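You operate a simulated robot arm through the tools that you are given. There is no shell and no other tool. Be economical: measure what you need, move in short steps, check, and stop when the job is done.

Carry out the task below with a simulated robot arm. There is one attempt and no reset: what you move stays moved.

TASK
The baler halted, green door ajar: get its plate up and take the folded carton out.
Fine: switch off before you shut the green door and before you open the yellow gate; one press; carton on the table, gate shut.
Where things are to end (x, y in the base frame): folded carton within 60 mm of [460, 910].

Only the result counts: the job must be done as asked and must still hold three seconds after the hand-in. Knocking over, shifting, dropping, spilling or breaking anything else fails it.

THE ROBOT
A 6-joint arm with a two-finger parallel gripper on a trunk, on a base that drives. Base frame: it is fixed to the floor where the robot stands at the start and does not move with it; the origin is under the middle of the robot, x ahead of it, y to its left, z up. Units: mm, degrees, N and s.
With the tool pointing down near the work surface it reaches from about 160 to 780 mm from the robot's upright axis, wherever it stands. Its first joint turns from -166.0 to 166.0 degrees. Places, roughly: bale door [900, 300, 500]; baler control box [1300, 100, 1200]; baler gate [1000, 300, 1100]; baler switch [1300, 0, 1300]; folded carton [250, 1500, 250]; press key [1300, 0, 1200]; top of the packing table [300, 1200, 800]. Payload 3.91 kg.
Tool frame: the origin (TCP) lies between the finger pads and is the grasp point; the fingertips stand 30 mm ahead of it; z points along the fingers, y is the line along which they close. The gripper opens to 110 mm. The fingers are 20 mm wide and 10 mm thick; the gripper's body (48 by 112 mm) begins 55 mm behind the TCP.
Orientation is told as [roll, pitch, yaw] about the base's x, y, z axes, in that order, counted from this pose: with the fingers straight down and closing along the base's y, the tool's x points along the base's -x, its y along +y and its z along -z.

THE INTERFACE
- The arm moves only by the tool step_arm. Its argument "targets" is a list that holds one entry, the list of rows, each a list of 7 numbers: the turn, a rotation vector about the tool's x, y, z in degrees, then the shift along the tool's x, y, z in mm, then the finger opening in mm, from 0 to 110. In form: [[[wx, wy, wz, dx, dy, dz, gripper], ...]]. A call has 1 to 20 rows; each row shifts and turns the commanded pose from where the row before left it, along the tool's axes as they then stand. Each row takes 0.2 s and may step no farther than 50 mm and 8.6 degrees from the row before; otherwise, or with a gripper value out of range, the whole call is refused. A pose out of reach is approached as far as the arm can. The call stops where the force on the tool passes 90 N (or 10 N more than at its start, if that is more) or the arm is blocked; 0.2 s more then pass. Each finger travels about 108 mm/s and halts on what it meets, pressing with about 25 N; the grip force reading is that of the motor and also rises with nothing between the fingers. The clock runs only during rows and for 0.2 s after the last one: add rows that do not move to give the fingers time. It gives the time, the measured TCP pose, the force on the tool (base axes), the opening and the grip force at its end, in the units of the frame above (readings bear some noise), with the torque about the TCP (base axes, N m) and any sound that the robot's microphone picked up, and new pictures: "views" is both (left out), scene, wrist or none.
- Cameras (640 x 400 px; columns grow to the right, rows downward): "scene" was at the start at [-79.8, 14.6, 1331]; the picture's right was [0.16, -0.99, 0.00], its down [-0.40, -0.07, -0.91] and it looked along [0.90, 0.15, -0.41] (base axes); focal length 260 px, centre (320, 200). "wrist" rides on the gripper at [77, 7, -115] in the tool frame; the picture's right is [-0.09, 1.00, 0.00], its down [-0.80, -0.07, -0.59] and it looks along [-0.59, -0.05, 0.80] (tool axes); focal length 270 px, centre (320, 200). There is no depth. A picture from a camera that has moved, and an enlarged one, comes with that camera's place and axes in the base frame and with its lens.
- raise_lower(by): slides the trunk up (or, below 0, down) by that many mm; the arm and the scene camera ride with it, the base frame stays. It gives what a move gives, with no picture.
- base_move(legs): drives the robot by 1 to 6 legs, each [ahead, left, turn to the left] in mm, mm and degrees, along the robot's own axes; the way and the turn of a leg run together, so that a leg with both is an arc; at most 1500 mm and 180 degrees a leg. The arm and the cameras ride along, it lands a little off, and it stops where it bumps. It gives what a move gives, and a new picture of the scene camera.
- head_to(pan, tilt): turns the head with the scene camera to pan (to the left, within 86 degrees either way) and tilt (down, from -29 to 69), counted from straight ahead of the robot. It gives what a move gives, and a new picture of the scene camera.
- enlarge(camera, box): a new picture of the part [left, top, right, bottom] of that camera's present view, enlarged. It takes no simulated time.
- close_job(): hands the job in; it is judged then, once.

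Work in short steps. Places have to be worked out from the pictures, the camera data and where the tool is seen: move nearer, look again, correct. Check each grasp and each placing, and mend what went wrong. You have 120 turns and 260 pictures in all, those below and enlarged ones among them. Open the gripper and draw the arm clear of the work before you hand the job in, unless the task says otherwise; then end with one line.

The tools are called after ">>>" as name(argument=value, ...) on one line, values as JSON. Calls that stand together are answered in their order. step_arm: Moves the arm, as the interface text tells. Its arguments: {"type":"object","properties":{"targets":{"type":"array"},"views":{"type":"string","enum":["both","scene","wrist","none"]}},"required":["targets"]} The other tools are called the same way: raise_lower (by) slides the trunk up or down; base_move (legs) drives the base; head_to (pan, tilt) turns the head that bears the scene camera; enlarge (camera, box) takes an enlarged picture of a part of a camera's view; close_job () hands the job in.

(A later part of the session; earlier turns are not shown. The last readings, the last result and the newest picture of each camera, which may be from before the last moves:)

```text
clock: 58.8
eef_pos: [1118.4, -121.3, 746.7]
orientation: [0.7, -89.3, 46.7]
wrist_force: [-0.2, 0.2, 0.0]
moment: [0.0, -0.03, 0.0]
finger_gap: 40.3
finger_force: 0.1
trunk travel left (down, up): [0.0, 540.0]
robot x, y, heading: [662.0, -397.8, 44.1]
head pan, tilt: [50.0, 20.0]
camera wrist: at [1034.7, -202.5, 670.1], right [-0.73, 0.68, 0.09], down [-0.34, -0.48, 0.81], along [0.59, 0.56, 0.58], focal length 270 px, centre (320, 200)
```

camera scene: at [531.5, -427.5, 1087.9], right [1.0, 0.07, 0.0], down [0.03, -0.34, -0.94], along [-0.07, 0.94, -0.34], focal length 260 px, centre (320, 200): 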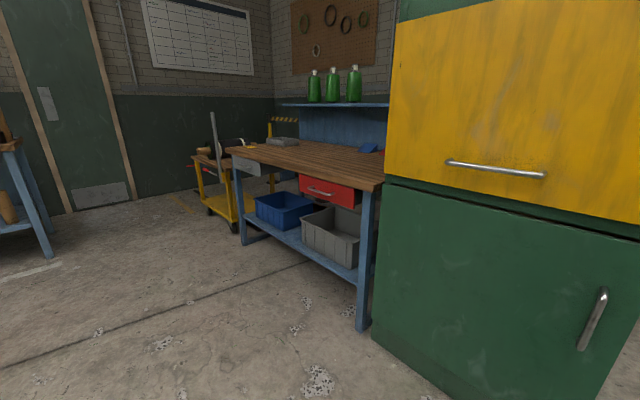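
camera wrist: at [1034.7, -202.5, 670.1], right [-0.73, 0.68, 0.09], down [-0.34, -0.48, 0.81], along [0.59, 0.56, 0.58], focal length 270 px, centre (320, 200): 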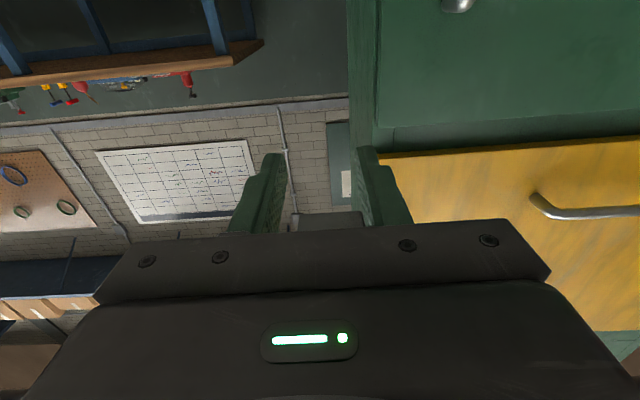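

The raise limit is 400 per call; I raise in two calls.

>>> raise_lower(by=400)

>>> raise_lower(by=125)

>>> step_arm(targets=[[[0, 0, 0, -12, 0, 40, 40], [0, 0, 0, 0, 0, 40, 40]]], views="wrist")

```text
clock: 62.6
eef_pos: [1116.1, -121.1, 1146.5]
orientation: [2.7, -89.4, 44.6]
wrist_force: [-0.3, -0.4, 0.1]
moment: [-0.01, -0.02, 0.03]
finger_gap: 40.1
finger_force: 0.0
trunk travel left (down, up): [-400.0, 140.0]
robot x, y, heading: [659.0, -406.2, 44.3]
head pan, tilt: [50.0, 20.0]
```

```text
clock: 64.1
eef_pos: [1116.7, -120.0, 1271.8]
orientation: [2.6, -89.4, 44.6]
wrist_force: [0.0, 0.0, 0.1]
moment: [-0.01, 0.0, 0.02]
finger_gap: 40.0
finger_force: 0.0
trunk travel left (down, up): [-525.0, 15.0]
robot x, y, heading: [662.7, -400.0, 44.4]
head pan, tilt: [50.0, 20.0]
```

```text
clock: 64.7
eef_pos: [1171.2, -61.6, 1282.9]
orientation: [4.0, -89.3, 43.2]
wrist_force: [-1.4, -0.7, -0.9]
moment: [0.02, -0.04, -0.04]
finger_gap: 40.1
finger_force: 0.0
trunk travel left (down, up): [-525.0, 15.0]
robot x, y, heading: [661.9, -400.8, 44.5]
head pan, tilt: [50.0, 20.0]
camera wrist: at [1090.0, -142.9, 1206.6], right [-0.73, 0.68, 0.09], down [-0.34, -0.48, 0.81], along [0.59, 0.56, 0.58], focal length 270 px, centre (320, 200)
```

wrist: 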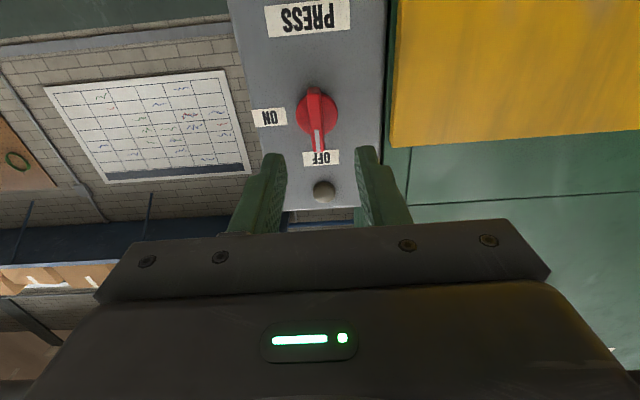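

I align to the proven grip pose [1250, 19, 1295]: 12 mm up, 2 mm right, 113 mm ahead, in stages.

>>> step_arm(targets=[[[0, 0, 0, -12, -2, 35, 45], [0, 0, 0, 0, 0, 35, 45], [0, 0, 0, 0, 0, 20, 45], [0, 0, 0, 0, 0, 10, 45]]], views="wrist")

```text
clock: 65.7
eef_pos: [1241.5, 9.3, 1294.4]
orientation: [2.4, -89.3, 45.0]
wrist_force: [0.1, 0.2, -0.5]
moment: [-0.02, -0.02, -0.03]
finger_gap: 44.8
finger_force: 0.0
trunk travel left (down, up): [-525.0, 15.0]
robot x, y, heading: [659.3, -399.3, 44.3]
head pan, tilt: [50.0, 20.0]
camera wrist: at [1158.8, -71.3, 1217.3], right [-0.73, 0.68, 0.09], down [-0.34, -0.48, 0.81], along [0.59, 0.56, 0.58], focal length 270 px, centre (320, 200)
```

wrist: 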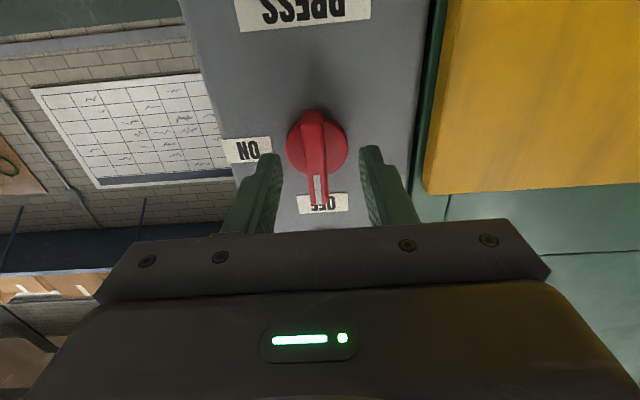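

Centred. I advance the last 12 mm, close on the bar, and rotate +97° to ON with a loose grip, then open and check.

>>> step_arm(targets=[[[0, 0, 0, 0, 0, 12, 45], [0, 0, 0, 0, 0, 0, 25], [0, 0, 0, 0, 0, 0, 14], [0, 0, 0, 0, 0, 0, 14], [0, 0, 8.4, 0, 0, 0, 14], [0, 0, 8.4, 0, 0, 0, 14], [0, 0, 8.4, 0, 0, 0, 14], [0, 0, 8.4, 0, 0, 0, 14], [0, 0, 8.4, 0, 0, 0, 14], [0, 0, 8.4, 0, 0, 0, 14], [0, 0, 8.4, 0, 0, 0, 14], [0, 0, 8.4, 0, 0, 0, 14], [0, 0, 8.4, 0, 0, 0, 14], [0, 0, 8.4, 0, 0, 0, 14], [0, 0, 8.4, 0, 0, 0, 14], [0, 0, 7, 0, 0, 0, 14]]], views="wrist")

```text
clock: 69.1
eef_pos: [1247.7, 16.7, 1294.8]
orientation: [89.5, 9.5, -42.7]
wrist_force: [-1.0, 1.8, 4.9]
moment: [0.08, -0.2, 0.07]
finger_gap: 16.7
finger_force: 2.7
trunk travel left (down, up): [-525.0, 15.0]
robot x, y, heading: [663.3, -403.4, 44.6]
head pan, tilt: [50.0, 20.0]
camera wrist: at [1115.9, -16.1, 1314.7], right [0.19, -0.16, 0.97], down [0.17, -0.97, -0.2], along [0.97, 0.2, -0.16], focal length 270 px, centre (320, 200)
```

wrist: 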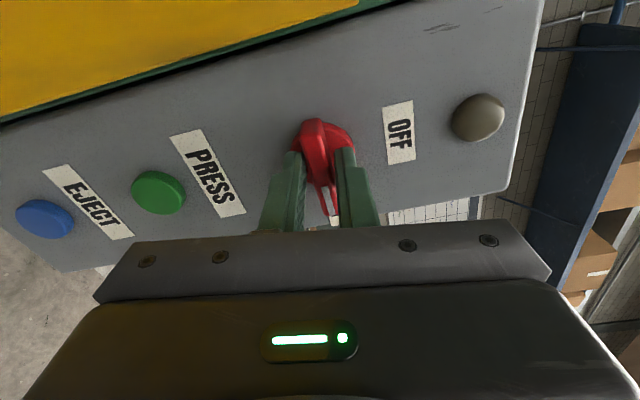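

I open, retreat 60 mm and remove the over-roll to check the switch state.

>>> step_arm(targets=[[[0, 0, 0, 0, 0, 0, 30], [0, 0, 0, 0, 0, 0, 45], [0, 0, -4.7, 0, 0, -30, 45], [0, 0, -4.7, 0, 0, -30, 20], [0, 0, 0, 0, 0, 0, 0], [0, 0, 0, 0, 0, 0, 0]]], views="wrist")

>>> enlarge(camera="wrist", box=[100, 60, 540, 240])

```text
clock: 70.5
eef_pos: [1207.3, -24.0, 1293.0]
orientation: [89.4, 0.1, -42.7]
wrist_force: [0.2, -0.2, 0.4]
moment: [0.03, -0.01, 0.02]
finger_gap: 0.0
finger_force: 25.1
trunk travel left (down, up): [-525.0, 15.0]
robot x, y, heading: [661.6, -400.2, 44.1]
head pan, tilt: [50.0, 20.0]
camera wrist: at [1074.4, -56.7, 1300.8], right [0.07, -0.05, 1.0], down [0.18, -0.98, -0.06], along [0.98, 0.19, -0.06], focal length 270 px, centre (320, 200)
```

wrist: 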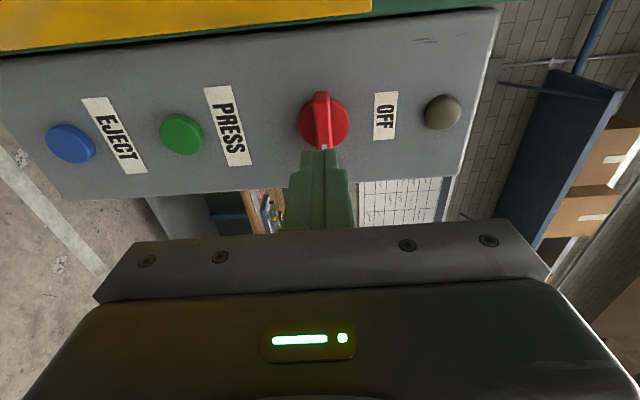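

```text
1.45 times, centred on (320, 150) of wrist
camera zoom: at [1074.4, -56.7, 1300.8], right [0.07, -0.05, 1.0], down [0.18, -0.98, -0.06], along [0.98, 0.19, -0.06], focal length 393 px, centre (320, 273)
```

zoom: 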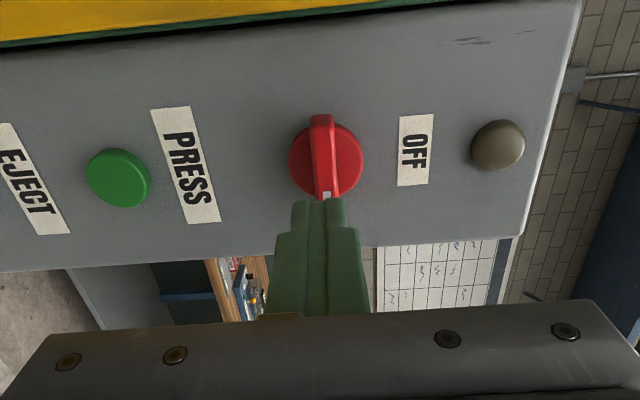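

The switch is at ON. The PRESS key is directly below at about [1282, 48, 1172]; I move down 121 mm and look.

>>> step_arm(targets=[[[0, 0, 0, -3, -41, 0, 0], [0, 0, 0, -2, -40, 0, 0], [0, 0, 0, 0, -40, 0, 0], [0, 0, 0, 0, 0, 30, 0]]], views="wrist")

```text
clock: 71.5
eef_pos: [1232.7, -6.5, 1171.4]
orientation: [89.4, 0.0, -42.7]
wrist_force: [0.3, -0.3, 0.7]
moment: [0.0, 0.01, 0.0]
finger_gap: 0.2
finger_force: 24.9
trunk travel left (down, up): [-525.0, 15.0]
robot x, y, heading: [664.3, -403.8, 44.1]
head pan, tilt: [50.0, 20.0]
camera wrist: at [1098.8, -39.8, 1178.3], right [0.07, -0.05, 1.0], down [0.18, -0.98, -0.06], along [0.98, 0.19, -0.06], focal length 270 px, centre (320, 200)
```

wrist: 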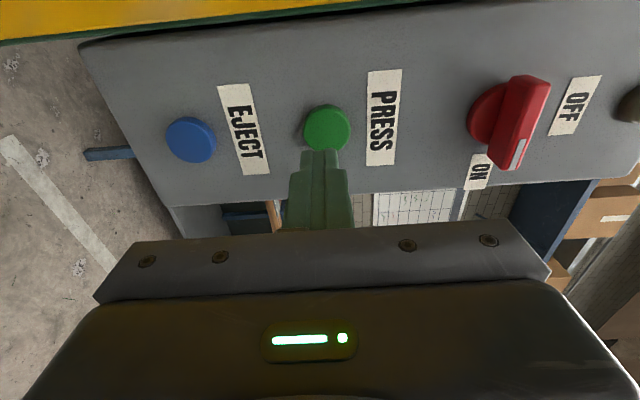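

Aligned. I advance to near the key, then press in small steps.

>>> step_arm(targets=[[[0, 0, 0, 0, 3, 15, 0], [0, 0, 0, 0, 0, 10, 0], [0, 0, 0, 0, 0, 4, 0], [0, 0, 0, 0, 0, 4, 0]]], views="wrist")

```text
clock: 72.5
eef_pos: [1252.8, 16.8, 1176.1]
orientation: [89.4, -0.1, -42.7]
wrist_force: [-0.2, 0.0, -0.3]
moment: [-0.02, -0.02, 0.0]
finger_gap: 0.0
finger_force: 24.4
trunk travel left (down, up): [-525.0, 15.0]
robot x, y, heading: [660.7, -401.1, 44.3]
head pan, tilt: [50.0, 20.0]
camera wrist: at [1120.2, -16.7, 1182.6], right [0.07, -0.05, 1.0], down [0.18, -0.98, -0.06], along [0.98, 0.19, -0.06], focal length 270 px, centre (320, 200)
```

wrist: 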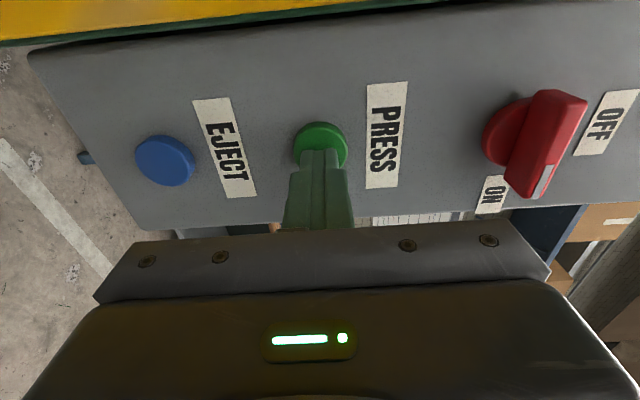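

No contact yet; I press on in 3 mm steps.

>>> step_arm(targets=[[[0, 0, 0, 0, 0, 3, 0], [0, 0, 0, 0, 0, 3, 0], [0, 0, 0, 0, 0, 3, 0], [0, 0, 0, 0, 0, 3, 0]]], views="wrist")

```text
clock: 73.5
eef_pos: [1260.0, 22.5, 1175.2]
orientation: [89.3, 0.0, -42.7]
wrist_force: [-8.2, -9.2, -2.4]
moment: [-0.12, -0.01, 0.03]
finger_gap: 0.0
finger_force: 25.3
trunk travel left (down, up): [-525.0, 15.0]
robot x, y, heading: [660.3, -400.7, 44.4]
head pan, tilt: [50.0, 20.0]
heard: click
camera wrist: at [1126.7, -9.6, 1183.2], right [0.07, -0.05, 1.0], down [0.18, -0.98, -0.06], along [0.98, 0.19, -0.06], focal length 270 px, centre (320, 200)
```

wrist: 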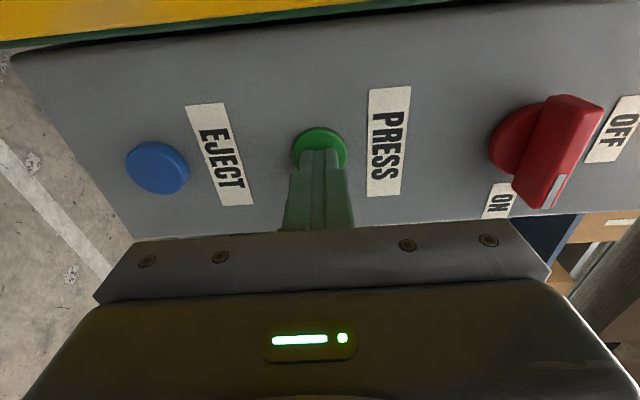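

Clicked. I retreat from the key and let some time run, listening for the plate and watching the lamp.

>>> step_arm(targets=[[[0, 0, 0, 0, 0, -10, 0], [0, 0, 0, 0, 0, -30, 0], [0, 0, 0, 0, 0, -40, 0], [0, 0, 0, 0, 0, 0, 0], [0, 0, 0, 0, 0, 0, 0], [0, 0, 0, 0, 0, 0, 0], [0, 0, 0, 0, 0, 0, 0], [0, 0, 0, 0, 0, 0, 0], [0, 0, 0, 0, 0, 0, 0], [0, 0, 0, 0, 0, 0, 0]]], views="wrist")

```text
clock: 75.7
eef_pos: [1206.8, -34.1, 1175.5]
orientation: [89.4, 0.0, -42.7]
wrist_force: [0.4, 0.2, 0.3]
moment: [0.0, 0.0, 0.02]
finger_gap: 0.2
finger_force: 25.1
trunk travel left (down, up): [-525.0, 15.0]
robot x, y, heading: [660.3, -403.2, 44.1]
head pan, tilt: [50.0, 20.0]
camera wrist: at [1074.4, -66.9, 1183.5], right [0.07, -0.05, 1.0], down [0.18, -0.98, -0.06], along [0.98, 0.19, -0.06], focal length 270 px, centre (320, 200)
```

wrist: 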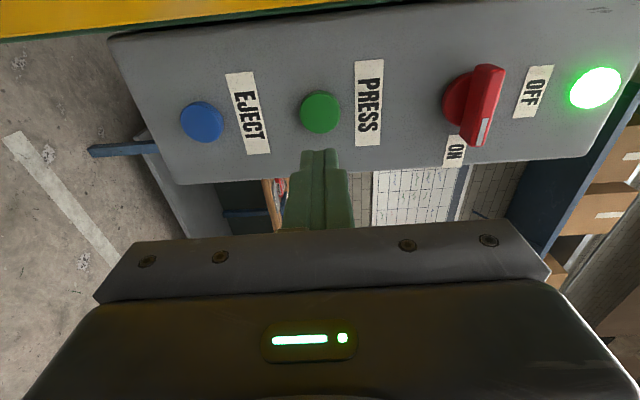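

The lamp is lit: the machine is running. I move back up before the switch while it runs, without touching, and wait.

>>> step_arm(targets=[[[0, 0, 0, 0, 40, 0, 45], [0, 0, 0, 0, 40, 0, 45], [0, 0, 0, 2, 39, 0, 45], [0, 0, 0, 0, 0, 0, 45], [0, 0, 0, 0, 0, 0, 45], [0, 0, 0, 0, 0, 0, 45], [0, 0, 0, 0, 0, 0, 45], [0, 0, 0, 0, 0, 0, 45], [0, 0, 0, 0, 0, 0, 45], [0, 0, 0, 0, 0, 0, 45], [0, 0, 0, 0, 0, 0, 45], [0, 0, 0, 0, 0, 0, 45], [0, 0, 0, 0, 0, 0, 45], [0, 0, 0, 0, 0, 0, 45], [0, 0, 0, 0, 0, 0, 45], [0, 0, 0, 0, 0, 0, 45], [0, 0, 0, 0, 0, 0, 45], [0, 0, 0, 0, 0, 0, 45]]], views="wrist")

```text
clock: 79.5
eef_pos: [1204.4, -30.9, 1296.5]
orientation: [89.4, 0.1, -42.7]
wrist_force: [0.7, -0.4, -0.5]
moment: [0.01, -0.01, 0.01]
finger_gap: 45.0
finger_force: 0.0
trunk travel left (down, up): [-525.0, 15.0]
robot x, y, heading: [662.6, -402.2, 44.2]
head pan, tilt: [50.0, 20.0]
camera wrist: at [1072.4, -63.9, 1303.5], right [0.07, -0.05, 1.0], down [0.18, -0.98, -0.06], along [0.98, 0.19, -0.06], focal length 270 px, centre (320, 200)
```

wrist: 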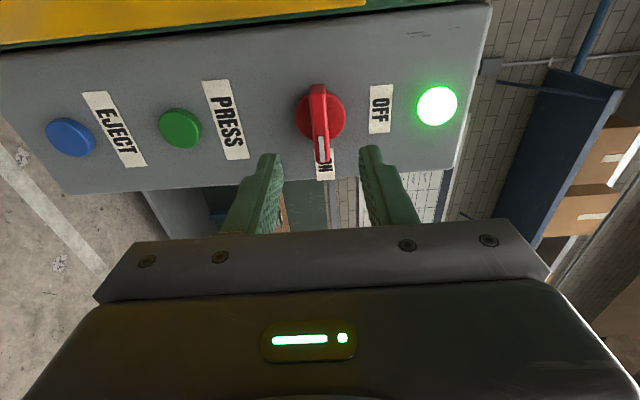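

Still lit; I wait further.

>>> step_arm(targets=[[[0, 0, 0, 0, 0, 0, 45], [0, 0, 0, 0, 0, 0, 45], [0, 0, 0, 0, 0, 0, 45], [0, 0, 0, 0, 0, 0, 45], [0, 0, 0, 0, 0, 0, 45], [0, 0, 0, 0, 0, 0, 45], [0, 0, 0, 0, 0, 0, 45], [0, 0, 0, 0, 0, 0, 45], [0, 0, 0, 0, 0, 0, 45], [0, 0, 0, 0, 0, 0, 45], [0, 0, 0, 0, 0, 0, 45], [0, 0, 0, 0, 0, 0, 45], [0, 0, 0, 0, 0, 0, 45], [0, 0, 0, 0, 0, 0, 45], [0, 0, 0, 0, 0, 0, 45], [0, 0, 0, 0, 0, 0, 45], [0, 0, 0, 0, 0, 0, 45], [0, 0, 0, 0, 0, 0, 45], [0, 0, 0, 0, 0, 0, 45], [0, 0, 0, 0, 0, 0, 45]]], views="wrist")

```text
clock: 83.7
eef_pos: [1205.6, -30.7, 1295.5]
orientation: [89.4, -0.2, -42.7]
wrist_force: [-0.6, 0.2, -0.6]
moment: [-0.05, 0.03, -0.01]
finger_gap: 44.7
finger_force: 0.0
trunk travel left (down, up): [-525.0, 15.0]
robot x, y, heading: [659.8, -400.1, 44.2]
head pan, tilt: [50.0, 20.0]
camera wrist: at [1072.4, -63.9, 1303.5], right [0.07, -0.05, 1.0], down [0.18, -0.98, -0.06], along [0.98, 0.19, -0.06], focal length 270 px, centre (320, 200)
```

wrist: 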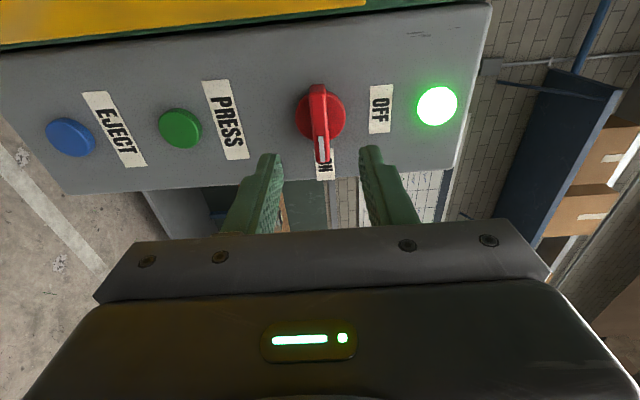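

Still lit after ~10 s; I wait more without pictures, then check.

>>> step_arm(targets=[[[0, 0, 0, 0, 0, 0, 45], [0, 0, 0, 0, 0, 0, 45], [0, 0, 0, 0, 0, 0, 45], [0, 0, 0, 0, 0, 0, 45], [0, 0, 0, 0, 0, 0, 45], [0, 0, 0, 0, 0, 0, 45], [0, 0, 0, 0, 0, 0, 45], [0, 0, 0, 0, 0, 0, 45], [0, 0, 0, 0, 0, 0, 45], [0, 0, 0, 0, 0, 0, 45], [0, 0, 0, 0, 0, 0, 45], [0, 0, 0, 0, 0, 0, 45], [0, 0, 0, 0, 0, 0, 45], [0, 0, 0, 0, 0, 0, 45], [0, 0, 0, 0, 0, 0, 45], [0, 0, 0, 0, 0, 0, 45], [0, 0, 0, 0, 0, 0, 45], [0, 0, 0, 0, 0, 0, 45], [0, 0, 0, 0, 0, 0, 45], [0, 0, 0, 0, 0, 0, 45]]], views="none")

>>> step_arm(targets=[[[0, 0, 0, 0, 0, 0, 45], [0, 0, 0, 0, 0, 0, 45], [0, 0, 0, 0, 0, 0, 45], [0, 0, 0, 0, 0, 0, 45], [0, 0, 0, 0, 0, 0, 45], [0, 0, 0, 0, 0, 0, 45], [0, 0, 0, 0, 0, 0, 45], [0, 0, 0, 0, 0, 0, 45], [0, 0, 0, 0, 0, 0, 45], [0, 0, 0, 0, 0, 0, 45], [0, 0, 0, 0, 0, 0, 45], [0, 0, 0, 0, 0, 0, 45], [0, 0, 0, 0, 0, 0, 45], [0, 0, 0, 0, 0, 0, 45], [0, 0, 0, 0, 0, 0, 45], [0, 0, 0, 0, 0, 0, 45], [0, 0, 0, 0, 0, 0, 45], [0, 0, 0, 0, 0, 0, 45], [0, 0, 0, 0, 0, 0, 45], [0, 0, 0, 0, 0, 0, 45]]], views="wrist")

```text
clock: 87.9
eef_pos: [1205.9, -30.3, 1296.4]
orientation: [89.4, -0.1, -42.6]
wrist_force: [0.2, 0.3, 0.3]
moment: [0.05, 0.04, 0.01]
finger_gap: 45.1
finger_force: 0.0
trunk travel left (down, up): [-525.0, 15.0]
robot x, y, heading: [658.6, -401.2, 44.5]
head pan, tilt: [50.0, 20.0]
```

```text
clock: 92.1
eef_pos: [1206.2, -31.1, 1295.1]
orientation: [89.3, -0.1, -42.8]
wrist_force: [-0.3, -0.4, 0.6]
moment: [-0.01, -0.01, -0.03]
finger_gap: 45.1
finger_force: 0.1
trunk travel left (down, up): [-525.0, 15.0]
robot x, y, heading: [660.3, -400.9, 44.5]
head pan, tilt: [50.0, 20.0]
camera wrist: at [1072.4, -63.9, 1303.5], right [0.07, -0.05, 1.0], down [0.18, -0.98, -0.06], along [0.98, 0.19, -0.06], focal length 270 px, centre (320, 200)
```

wrist: 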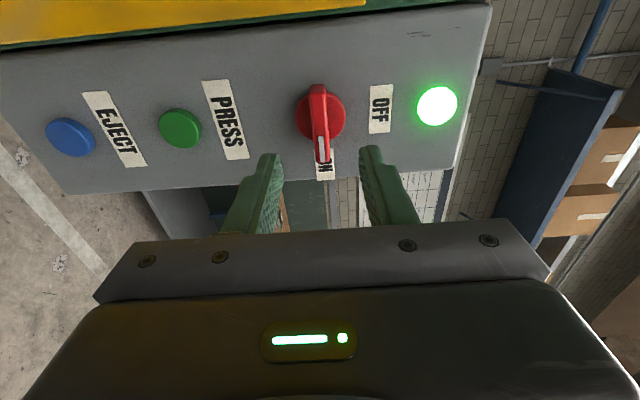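

Still lit. To be safe against cutting the stroke short, I wait ~16 s more.

>>> step_arm(targets=[[[0, 0, 0, 0, 0, 0, 45], [0, 0, 0, 0, 0, 0, 45], [0, 0, 0, 0, 0, 0, 45], [0, 0, 0, 0, 0, 0, 45], [0, 0, 0, 0, 0, 0, 45], [0, 0, 0, 0, 0, 0, 45], [0, 0, 0, 0, 0, 0, 45], [0, 0, 0, 0, 0, 0, 45], [0, 0, 0, 0, 0, 0, 45], [0, 0, 0, 0, 0, 0, 45], [0, 0, 0, 0, 0, 0, 45], [0, 0, 0, 0, 0, 0, 45], [0, 0, 0, 0, 0, 0, 45], [0, 0, 0, 0, 0, 0, 45], [0, 0, 0, 0, 0, 0, 45], [0, 0, 0, 0, 0, 0, 45], [0, 0, 0, 0, 0, 0, 45], [0, 0, 0, 0, 0, 0, 45], [0, 0, 0, 0, 0, 0, 45], [0, 0, 0, 0, 0, 0, 45]]], views="none")

>>> step_arm(targets=[[[0, 0, 0, 0, 0, 0, 45], [0, 0, 0, 0, 0, 0, 45], [0, 0, 0, 0, 0, 0, 45], [0, 0, 0, 0, 0, 0, 45], [0, 0, 0, 0, 0, 0, 45], [0, 0, 0, 0, 0, 0, 45], [0, 0, 0, 0, 0, 0, 45], [0, 0, 0, 0, 0, 0, 45], [0, 0, 0, 0, 0, 0, 45], [0, 0, 0, 0, 0, 0, 45], [0, 0, 0, 0, 0, 0, 45], [0, 0, 0, 0, 0, 0, 45], [0, 0, 0, 0, 0, 0, 45], [0, 0, 0, 0, 0, 0, 45], [0, 0, 0, 0, 0, 0, 45], [0, 0, 0, 0, 0, 0, 45], [0, 0, 0, 0, 0, 0, 45], [0, 0, 0, 0, 0, 0, 45], [0, 0, 0, 0, 0, 0, 45], [0, 0, 0, 0, 0, 0, 45]]], views="none")

>>> step_arm(targets=[[[0, 0, 0, 0, 0, 0, 45], [0, 0, 0, 0, 0, 0, 45], [0, 0, 0, 0, 0, 0, 45], [0, 0, 0, 0, 0, 0, 45], [0, 0, 0, 0, 0, 0, 45], [0, 0, 0, 0, 0, 0, 45], [0, 0, 0, 0, 0, 0, 45], [0, 0, 0, 0, 0, 0, 45], [0, 0, 0, 0, 0, 0, 45], [0, 0, 0, 0, 0, 0, 45], [0, 0, 0, 0, 0, 0, 45], [0, 0, 0, 0, 0, 0, 45], [0, 0, 0, 0, 0, 0, 45], [0, 0, 0, 0, 0, 0, 45], [0, 0, 0, 0, 0, 0, 45], [0, 0, 0, 0, 0, 0, 45], [0, 0, 0, 0, 0, 0, 45], [0, 0, 0, 0, 0, 0, 45], [0, 0, 0, 0, 0, 0, 45], [0, 0, 0, 0, 0, 0, 45]]], views="none")

>>> step_arm(targets=[[[0, 0, 0, 0, 0, 0, 45], [0, 0, 0, 0, 0, 0, 45], [0, 0, 0, 0, 0, 0, 45], [0, 0, 0, 0, 0, 0, 45], [0, 0, 0, 0, 0, 0, 45], [0, 0, 0, 0, 0, 0, 45], [0, 0, 0, 0, 0, 0, 45], [0, 0, 0, 0, 0, 0, 45], [0, 0, 0, 0, 0, 0, 45], [0, 0, 0, 0, 0, 0, 45], [0, 0, 0, 0, 0, 0, 45], [0, 0, 0, 0, 0, 0, 45], [0, 0, 0, 0, 0, 0, 45], [0, 0, 0, 0, 0, 0, 45], [0, 0, 0, 0, 0, 0, 45], [0, 0, 0, 0, 0, 0, 45], [0, 0, 0, 0, 0, 0, 45], [0, 0, 0, 0, 0, 0, 45], [0, 0, 0, 0, 0, 0, 45], [0, 0, 0, 0, 0, 0, 45]]], views="wrist")

```text
clock: 96.3
eef_pos: [1206.7, -30.7, 1296.0]
orientation: [89.3, 0.0, -42.7]
wrist_force: [-0.3, -0.2, -0.5]
moment: [0.01, -0.04, -0.04]
finger_gap: 44.8
finger_force: 0.0
trunk travel left (down, up): [-525.0, 15.0]
robot x, y, heading: [659.6, -401.9, 44.2]
head pan, tilt: [50.0, 20.0]
```

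```text
clock: 100.5
eef_pos: [1206.4, -31.7, 1295.8]
orientation: [89.4, -0.1, -42.7]
wrist_force: [-0.4, -0.3, 0.1]
moment: [0.0, 0.0, -0.02]
finger_gap: 44.9
finger_force: 0.1
trunk travel left (down, up): [-525.0, 15.0]
robot x, y, heading: [663.5, -403.8, 44.5]
head pan, tilt: [50.0, 20.0]
```

```text
clock: 104.7
eef_pos: [1204.9, -31.0, 1296.0]
orientation: [89.4, 0.0, -42.7]
wrist_force: [-1.0, -0.2, -0.4]
moment: [0.0, 0.02, -0.01]
finger_gap: 44.9
finger_force: 0.0
trunk travel left (down, up): [-525.0, 15.0]
robot x, y, heading: [660.4, -399.0, 44.4]
head pan, tilt: [50.0, 20.0]
```

```text
clock: 108.9
eef_pos: [1205.4, -30.3, 1295.7]
orientation: [89.3, 0.1, -42.6]
wrist_force: [0.6, -0.6, 0.3]
moment: [-0.01, -0.01, 0.02]
finger_gap: 45.2
finger_force: 0.1
trunk travel left (down, up): [-525.0, 15.0]
robot x, y, heading: [663.2, -399.4, 44.2]
head pan, tilt: [50.0, 20.0]
camera wrist: at [1072.4, -63.9, 1303.5], right [0.07, -0.05, 1.0], down [0.18, -0.98, -0.06], along [0.98, 0.19, -0.06], focal length 270 px, centre (320, 200)
```

wrist: 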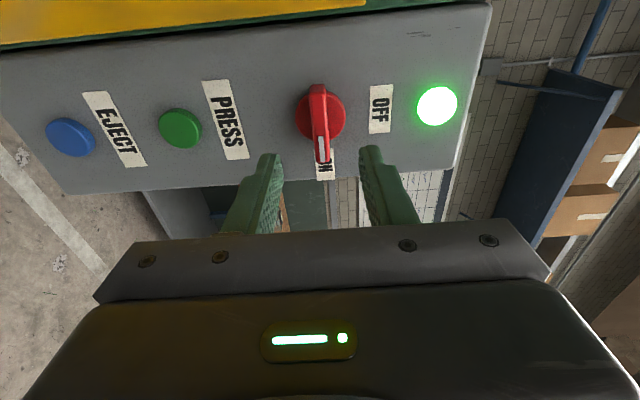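

The lamp is steady: it must mean "plate up". I go in 66 mm, take the bar and turn it back to OFF.

>>> step_arm(targets=[[[0, 0, 0, 2, 0, 30, 45], [0, 0, 0, 0, 0, 25, 45], [0, 0, 0, 0, 0, 11, 45], [0, 0, 0, 0, 0, 0, 25], [0, 0, 0, 0, 0, 0, 14], [0, 0, 0, 0, 0, 0, 14], [0, 0, -8.4, 0, 0, 0, 14], [0, 0, -8.4, 0, 0, 0, 14], [0, 0, -8.4, 0, 0, 0, 14], [0, 0, -8.4, 0, 0, 0, 14], [0, 0, -8.4, 0, 0, 0, 14], [0, 0, -8.4, 0, 0, 0, 14], [0, 0, -8.4, 0, 0, 0, 14], [0, 0, -8.4, 0, 0, 0, 14], [0, 0, -8.4, 0, 0, 0, 14], [0, 0, -8.4, 0, 0, 0, 14], [0, 0, -8.4, 0, 0, 0, 14], [0, 0, -8, 0, 0, 0, 14], [0, 0, 0, 0, 0, 0, 30], [0, 0, 0, 0, 0, 0, 45]]], views="wrist")

```text
clock: 113.1
eef_pos: [1250.0, 18.8, 1293.7]
orientation: [-86.6, -79.7, 133.9]
wrist_force: [-0.2, -0.2, -0.8]
moment: [-0.01, 0.01, -0.01]
finger_gap: 45.0
finger_force: 0.1
trunk travel left (down, up): [-525.0, 15.0]
robot x, y, heading: [660.4, -403.6, 44.1]
head pan, tilt: [50.0, 20.0]
camera wrist: at [1177.8, -71.7, 1218.0], right [-0.73, 0.67, -0.09], down [-0.45, -0.38, 0.81], along [0.51, 0.63, 0.58], focal length 270 px, centre (320, 200)
```

wrist: 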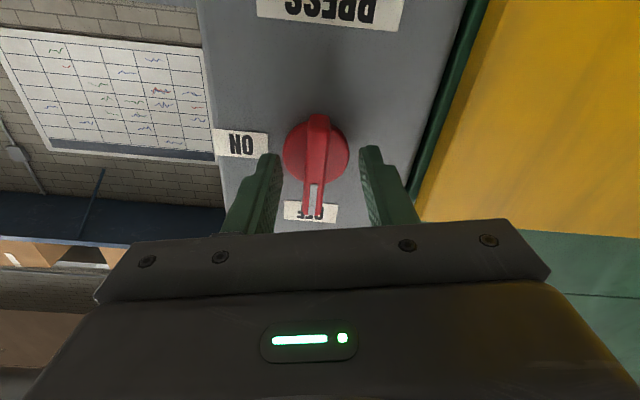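

OFF again. I retract and drive back to study the yellow gate and its handle.

>>> step_arm(targets=[[[0, 0, 0, 0, 0, -40, 45], [0, 0, 5, 0, 0, -50, 45], [0, 0, 5, 0, 0, -50, 45], [0, 0, 0, 0, 0, -50, 45], [0, 0, 0, 0, 0, -50, 45]]], views="none")

>>> base_move(legs=[[-250, -150, 0]])

>>> raise_lower(by=-330)

>>> head_to(pan=32, tilt=15)

```text
clock: 114.3
eef_pos: [1085.0, -160.3, 1295.6]
orientation: [-35.2, -89.3, 82.4]
wrist_force: [-0.6, -0.2, -0.5]
moment: [0.02, 0.02, -0.01]
finger_gap: 45.0
finger_force: 0.1
trunk travel left (down, up): [-525.0, 15.0]
robot x, y, heading: [659.7, -399.7, 44.5]
head pan, tilt: [50.0, 20.0]
```

```text
clock: 116.3
eef_pos: [1013.3, -436.8, 1294.7]
orientation: [-30.9, -89.3, 78.6]
wrist_force: [0.5, 0.0, 0.1]
moment: [-0.01, 0.01, 0.0]
finger_gap: 45.0
finger_force: 0.1
trunk travel left (down, up): [-525.0, 15.0]
robot x, y, heading: [590.3, -684.6, 44.8]
head pan, tilt: [50.0, 20.0]
camera scene: at [460.4, -708.1, 1612.8], right [1.0, 0.08, 0.0], down [0.03, -0.34, -0.94], along [-0.08, 0.94, -0.34], focal length 260 px, centre (320, 200)
```

scene: 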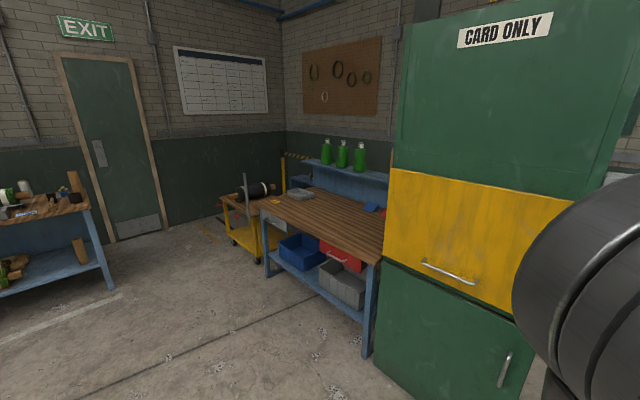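

```text
clock: 119.6
eef_pos: [1013.7, -437.3, 965.3]
orientation: [-30.9, -89.2, 78.6]
wrist_force: [-0.6, 1.0, -0.5]
moment: [0.0, -0.01, 0.01]
finger_gap: 44.9
finger_force: 0.0
trunk travel left (down, up): [-195.0, 345.0]
robot x, y, heading: [589.0, -680.1, 44.5]
head pan, tilt: [50.0, 20.0]
```

```text
clock: 120.4
eef_pos: [1014.0, -435.6, 964.7]
orientation: [-30.6, -89.4, 78.4]
wrist_force: [1.2, 0.0, 0.2]
moment: [0.04, -0.03, 0.0]
finger_gap: 44.8
finger_force: 0.0
trunk travel left (down, up): [-195.0, 345.0]
robot x, y, heading: [591.0, -678.9, 44.8]
head pan, tilt: [32.0, 15.0]
camera scene: at [489.7, -709.1, 1291.0], right [0.97, -0.23, 0.0], down [-0.06, -0.25, -0.97], along [0.22, 0.94, -0.26], focal length 260 px, centre (320, 200)
```

scene: 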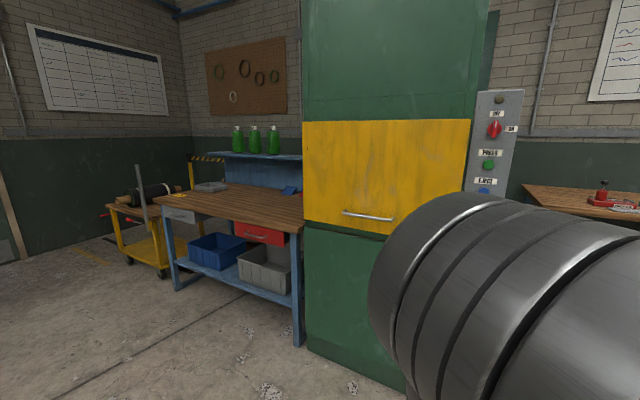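

I zoom on the gate edges to judge how it opens.

>>> enlarge(camera="scene", box=[290, 60, 490, 250])

>>> enlarge(camera="scene", box=[430, 60, 530, 180])

```text
2.11 times, centred on (390, 155) of scene
camera zoom: at [489.7, -709.1, 1291.0], right [0.97, -0.23, 0.0], down [-0.06, -0.25, -0.97], along [0.22, 0.94, -0.26], focal length 547 px, centre (173, 295)
```

zoom: 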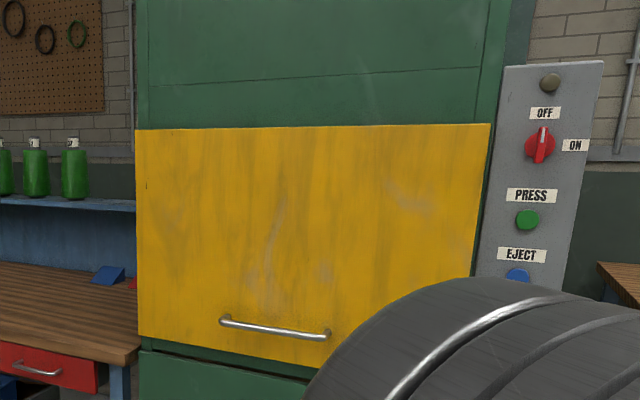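

```text
3.33 times, centred on (480, 120) of scene
camera zoom: at [489.7, -709.1, 1291.0], right [0.97, -0.23, 0.0], down [-0.06, -0.25, -0.97], along [0.22, 0.94, -0.26], focal length 866 px, centre (-213, 467)
```

zoom: 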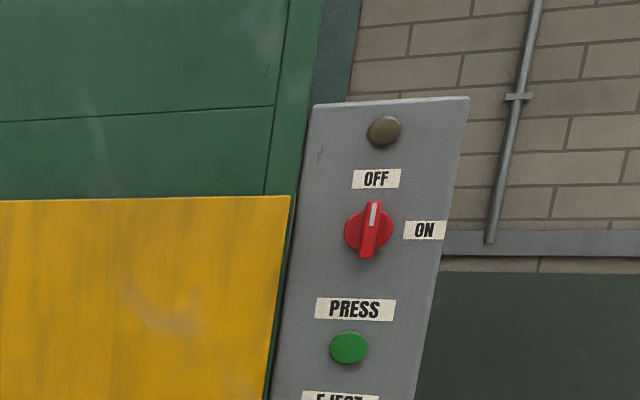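

The lamp is dark again with the switch OFF. The handle centre triangulates to ~[939, 298, 937], ~36 mm proud of the gate. I roll the tool so the fingers close vertically and drive in front of it.

>>> step_arm(targets=[[[0, 0, 8.2, 0, 0, 0, 60], [0, 0, 8.2, 0, 0, 0, 60], [0, 0, 8.2, 0, 0, 0, 60], [0, 0, 8.2, 0, 0, 0, 60], [0, 0, 8.2, 0, 0, 0, 60], [0, 0, 8.2, 0, 0, 0, 60], [0, 0, 8.2, 0, 0, 0, 60], [0, 0, 8.2, 0, 0, 0, 60], [0, 0, 8.2, 0, 0, 0, 60], [0, 0, 8.2, 0, 0, 0, 60], [0, 0, 8.0, 0, 0, 0, 60]]], views="none")

>>> base_move(legs=[[300, 572, 0]])

>>> step_arm(targets=[[[0, 0, 0, 0, -25, 0, 60]]], views="wrist")

```text
clock: 122.8
eef_pos: [1013.7, -435.7, 964.0]
orientation: [89.4, -0.2, -42.3]
wrist_force: [-0.6, -0.5, 0.0]
moment: [0.03, -0.03, 0.0]
finger_gap: 60.0
finger_force: 0.1
trunk travel left (down, up): [-195.0, 345.0]
robot x, y, heading: [592.1, -678.4, 44.7]
head pan, tilt: [32.0, 15.0]
```

```text
clock: 126.4
eef_pos: [816.5, 185.6, 965.2]
orientation: [89.5, -0.3, -41.8]
wrist_force: [-0.1, 0.2, 0.3]
moment: [0.01, -0.04, 0.01]
finger_gap: 60.3
finger_force: 0.1
trunk travel left (down, up): [-195.0, 345.0]
robot x, y, heading: [394.2, -54.9, 45.2]
head pan, tilt: [32.0, 15.0]
camera scene: at [294.4, -90.9, 1291.0], right [0.97, -0.22, 0.0], down [-0.06, -0.25, -0.97], along [0.22, 0.94, -0.26], focal length 260 px, centre (320, 200)
```

scene: 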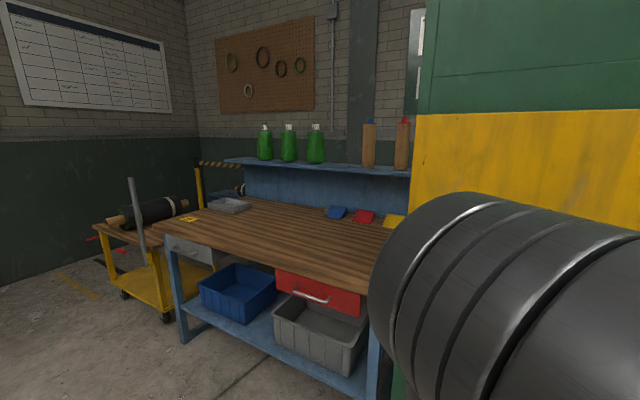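

```text
clock: 126.8
eef_pos: [815.1, 185.3, 940.6]
orientation: [89.4, -0.4, -41.9]
wrist_force: [0.5, -0.3, -0.7]
moment: [-0.02, -0.01, 0.0]
finger_gap: 59.7
finger_force: 0.0
trunk travel left (down, up): [-195.0, 345.0]
robot x, y, heading: [396.6, -57.3, 45.1]
head pan, tilt: [32.0, 15.0]
camera wrist: at [682.5, 150.9, 947.2], right [0.07, -0.05, 1.0], down [0.2, -0.98, -0.06], along [0.98, 0.2, -0.06], focal length 270 px, centre (320, 200)
```

wrist: 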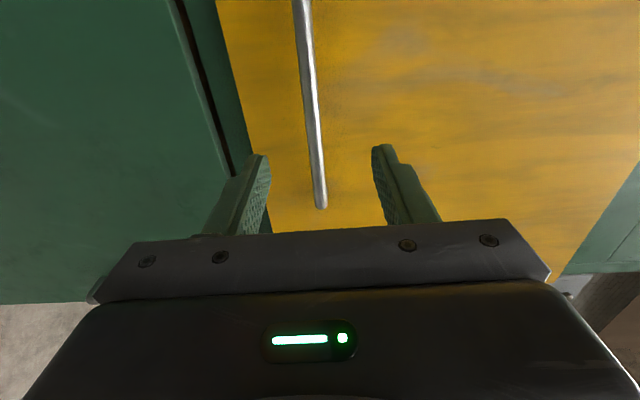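

The handle sits ~10 mm below the tool axis and ~165 mm ahead; I lower 10 mm, advance 110 mm and look again.

>>> step_arm(targets=[[[0, 0, 0, -5, -10, 40, 60], [0, 0, 0, -5, 0, 40, 60], [0, 0, 0, 0, 0, 30, 60]]], views="wrist")

```text
clock: 127.6
eef_pos: [896.7, 264.3, 928.3]
orientation: [89.3, -0.4, -41.8]
wrist_force: [0.1, 0.1, -0.1]
moment: [-0.01, -0.02, 0.01]
finger_gap: 60.3
finger_force: 0.0
trunk travel left (down, up): [-195.0, 345.0]
robot x, y, heading: [396.3, -64.0, 44.9]
head pan, tilt: [32.0, 15.0]
camera wrist: at [764.0, 228.5, 935.3], right [0.07, -0.05, 1.0], down [0.2, -0.98, -0.06], along [0.98, 0.2, -0.06], focal length 270 px, centre (320, 200)
```

wrist: 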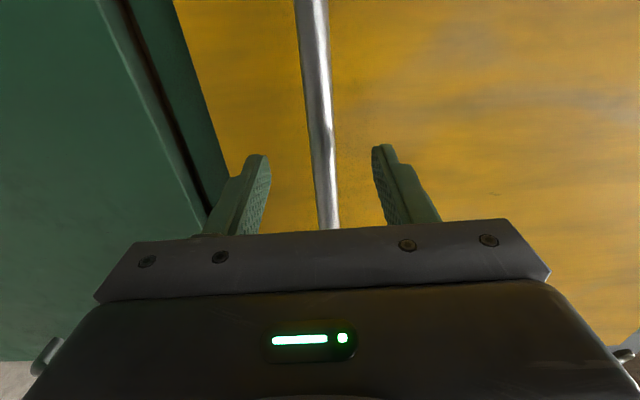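

Aligned. I advance 45 mm and close on the handle.

>>> step_arm(targets=[[[0, 0, 0, 0, 0, 20, 60], [0, 0, 0, 0, 0, 15, 60], [0, 0, 0, 0, 0, 10, 60], [0, 0, 0, 0, 0, 0, 40], [0, 0, 0, 0, 0, 0, 20], [0, 0, 0, 0, 0, 0, 4], [0, 0, 0, 0, 0, 0, 4]]], views="wrist")

```text
clock: 129.2
eef_pos: [926.4, 294.7, 929.3]
orientation: [89.6, -0.4, -41.9]
wrist_force: [5.4, 4.6, 13.4]
moment: [0.28, 0.42, -0.25]
finger_gap: 15.7
finger_force: 45.3
trunk travel left (down, up): [-195.0, 345.0]
robot x, y, heading: [394.4, -61.1, 45.2]
head pan, tilt: [32.0, 15.0]
camera wrist: at [794.0, 260.0, 936.5], right [0.07, -0.05, 1.0], down [0.2, -0.98, -0.06], along [0.98, 0.2, -0.05], focal length 270 px, centre (320, 200)
```

wrist: 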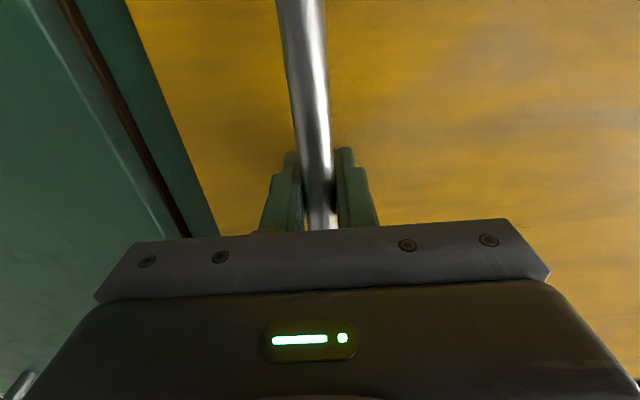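

Handle gripped (15.7 mm). I test a small lift of 15 mm.

>>> step_arm(targets=[[[0, 0, 0, 0, 5, 0, 4], [0, 0, 0, 0, 5, 0, 4], [0, 0, 0, 0, 5, 0, 4], [0, 0, 0, 0, 5, 0, 4]]], views="wrist")

```text
clock: 130.2
eef_pos: [926.5, 295.4, 947.5]
orientation: [89.4, -0.4, -41.9]
wrist_force: [-3.7, 0.6, -3.3]
moment: [0.31, 0.24, -0.53]
finger_gap: 15.5
finger_force: 44.8
trunk travel left (down, up): [-195.0, 345.0]
robot x, y, heading: [395.0, -60.9, 45.1]
head pan, tilt: [32.0, 15.0]
camera wrist: at [793.9, 259.9, 955.2], right [0.07, -0.05, 1.0], down [0.2, -0.98, -0.06], along [0.98, 0.2, -0.06], focal length 270 px, centre (320, 200)
```

wrist: 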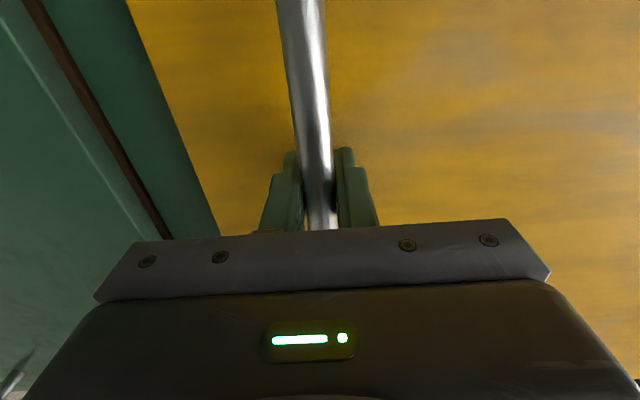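

The gate slides up easily. I lift it with the trunk, 340 mm.

>>> raise_lower(by=150)

>>> raise_lower(by=190)

>>> enlarge(camera="wrist", box=[0, 0, 640, 400])

```text
clock: 131.9
eef_pos: [926.5, 295.5, 1098.6]
orientation: [89.5, -0.4, -41.9]
wrist_force: [-3.7, 0.4, 2.6]
moment: [0.26, 0.4, 0.05]
finger_gap: 15.6
finger_force: 44.9
trunk travel left (down, up): [-345.0, 195.0]
robot x, y, heading: [390.9, -59.8, 45.1]
head pan, tilt: [32.0, 15.0]
```

```text
clock: 134.0
eef_pos: [926.3, 295.0, 1289.6]
orientation: [89.5, -0.4, -42.0]
wrist_force: [-2.9, 1.7, 1.7]
moment: [0.22, 0.4, -0.21]
finger_gap: 15.6
finger_force: 44.3
trunk travel left (down, up): [-535.0, 5.0]
robot x, y, heading: [391.8, -61.9, 45.2]
head pan, tilt: [32.0, 15.0]
```

```text
1.00 times, centred on (320, 200) of wrist
camera zoom: at [793.9, 260.0, 1295.8], right [0.07, -0.05, 1.0], down [0.2, -0.98, -0.06], along [0.98, 0.2, -0.06], focal length 270 px, centre (320, 200)
```

zoom: 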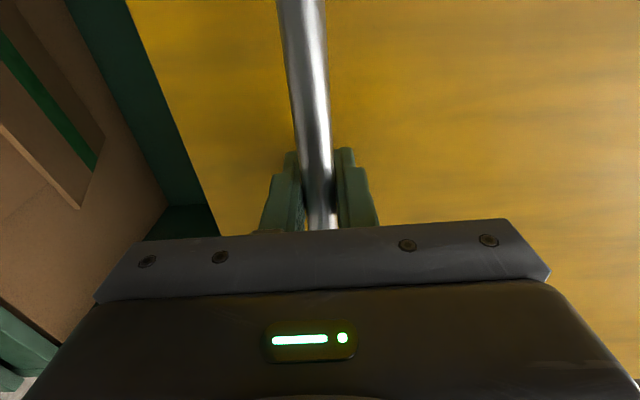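

I lift another 80 mm by the arm, then release gently and see whether the gate holds.

>>> step_arm(targets=[[[0, 0, 0, 0, 20, 0, 4], [0, 0, 0, 0, 20, 0, 4], [0, 0, 0, 0, 20, 0, 4], [0, 0, 0, 0, 20, 0, 4]]], views="none")

>>> step_arm(targets=[[[0, 0, 0, 0, 0, 0, 20], [0, 0, 0, 0, 0, 0, 22], [0, 0, 0, 0, 0, 0, 22]]], views="both")

```text
clock: 135.0
eef_pos: [927.5, 295.5, 1360.1]
orientation: [88.6, -0.2, -41.9]
wrist_force: [-17.9, -10.6, -43.2]
moment: [0.32, -0.03, 0.6]
finger_gap: 15.8
finger_force: 45.2
trunk travel left (down, up): [-535.0, 5.0]
robot x, y, heading: [395.1, -61.0, 45.2]
head pan, tilt: [32.0, 15.0]
```

```text
clock: 135.8
eef_pos: [929.2, 296.3, 1368.0]
orientation: [89.3, -0.4, -41.9]
wrist_force: [-4.5, -3.4, -17.3]
moment: [0.22, 0.13, -0.26]
finger_gap: 31.2
finger_force: 8.8
trunk travel left (down, up): [-535.0, 5.0]
robot x, y, heading: [391.3, -58.8, 45.1]
head pan, tilt: [32.0, 15.0]
camera scene: at [295.0, -90.4, 1631.0], right [0.97, -0.22, 0.0], down [-0.06, -0.25, -0.97], along [0.22, 0.94, -0.26], focal length 260 px, centre (320, 200)
camera wrist: at [795.2, 260.8, 1374.7], right [0.07, -0.05, 1.0], down [0.2, -0.98, -0.06], along [0.98, 0.2, -0.06], focal length 270 px, centre (320, 200)
```

scene: 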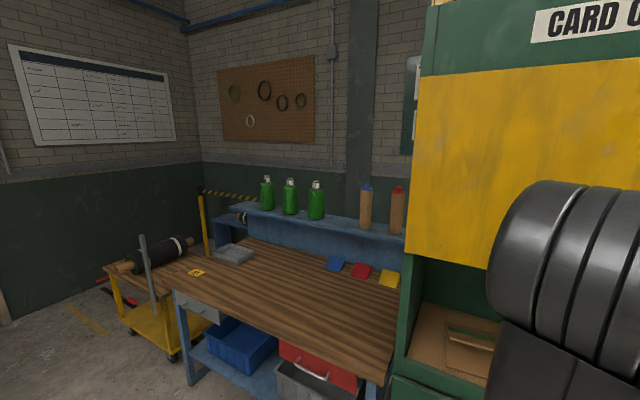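
wrist: 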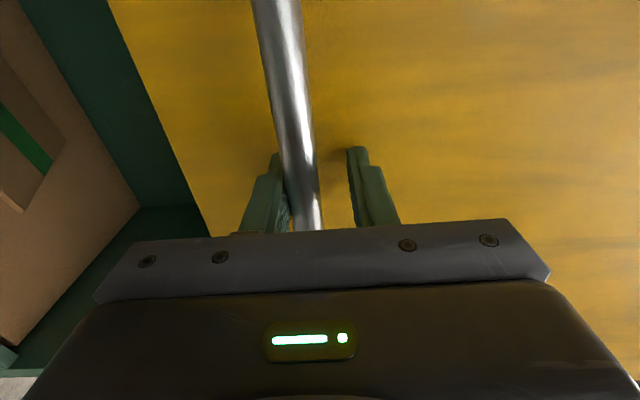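

The gate reached its top stop. I lower the tool 12 mm to see if the handle stays up.

>>> step_arm(targets=[[[0, 0, 0, 0, -6, 0, 45], [0, 0, 0, 0, -8, 0, 45], [0, 0, 0, 0, 0, 0, 45]]], views="wrist")

```text
clock: 136.6
eef_pos: [927.6, 295.9, 1355.2]
orientation: [89.5, -0.4, -42.0]
wrist_force: [-0.5, -0.1, 0.1]
moment: [0.01, 0.0, 0.0]
finger_gap: 45.1
finger_force: 0.0
trunk travel left (down, up): [-535.0, 5.0]
robot x, y, heading: [397.7, -60.7, 45.1]
head pan, tilt: [32.0, 15.0]
camera wrist: at [794.5, 260.8, 1361.4], right [0.07, -0.05, 1.0], down [0.2, -0.98, -0.06], along [0.98, 0.2, -0.06], focal length 270 px, centre (320, 200)
```

wrist: 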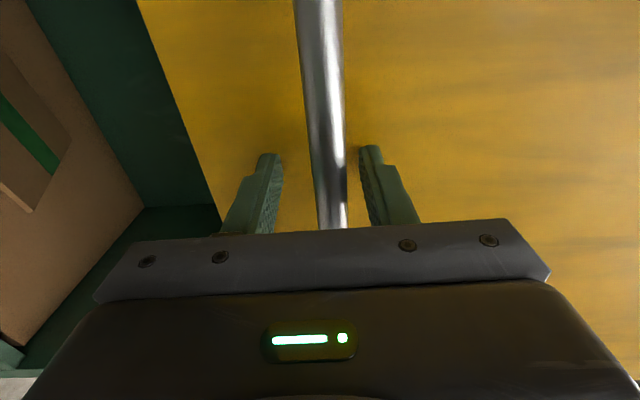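

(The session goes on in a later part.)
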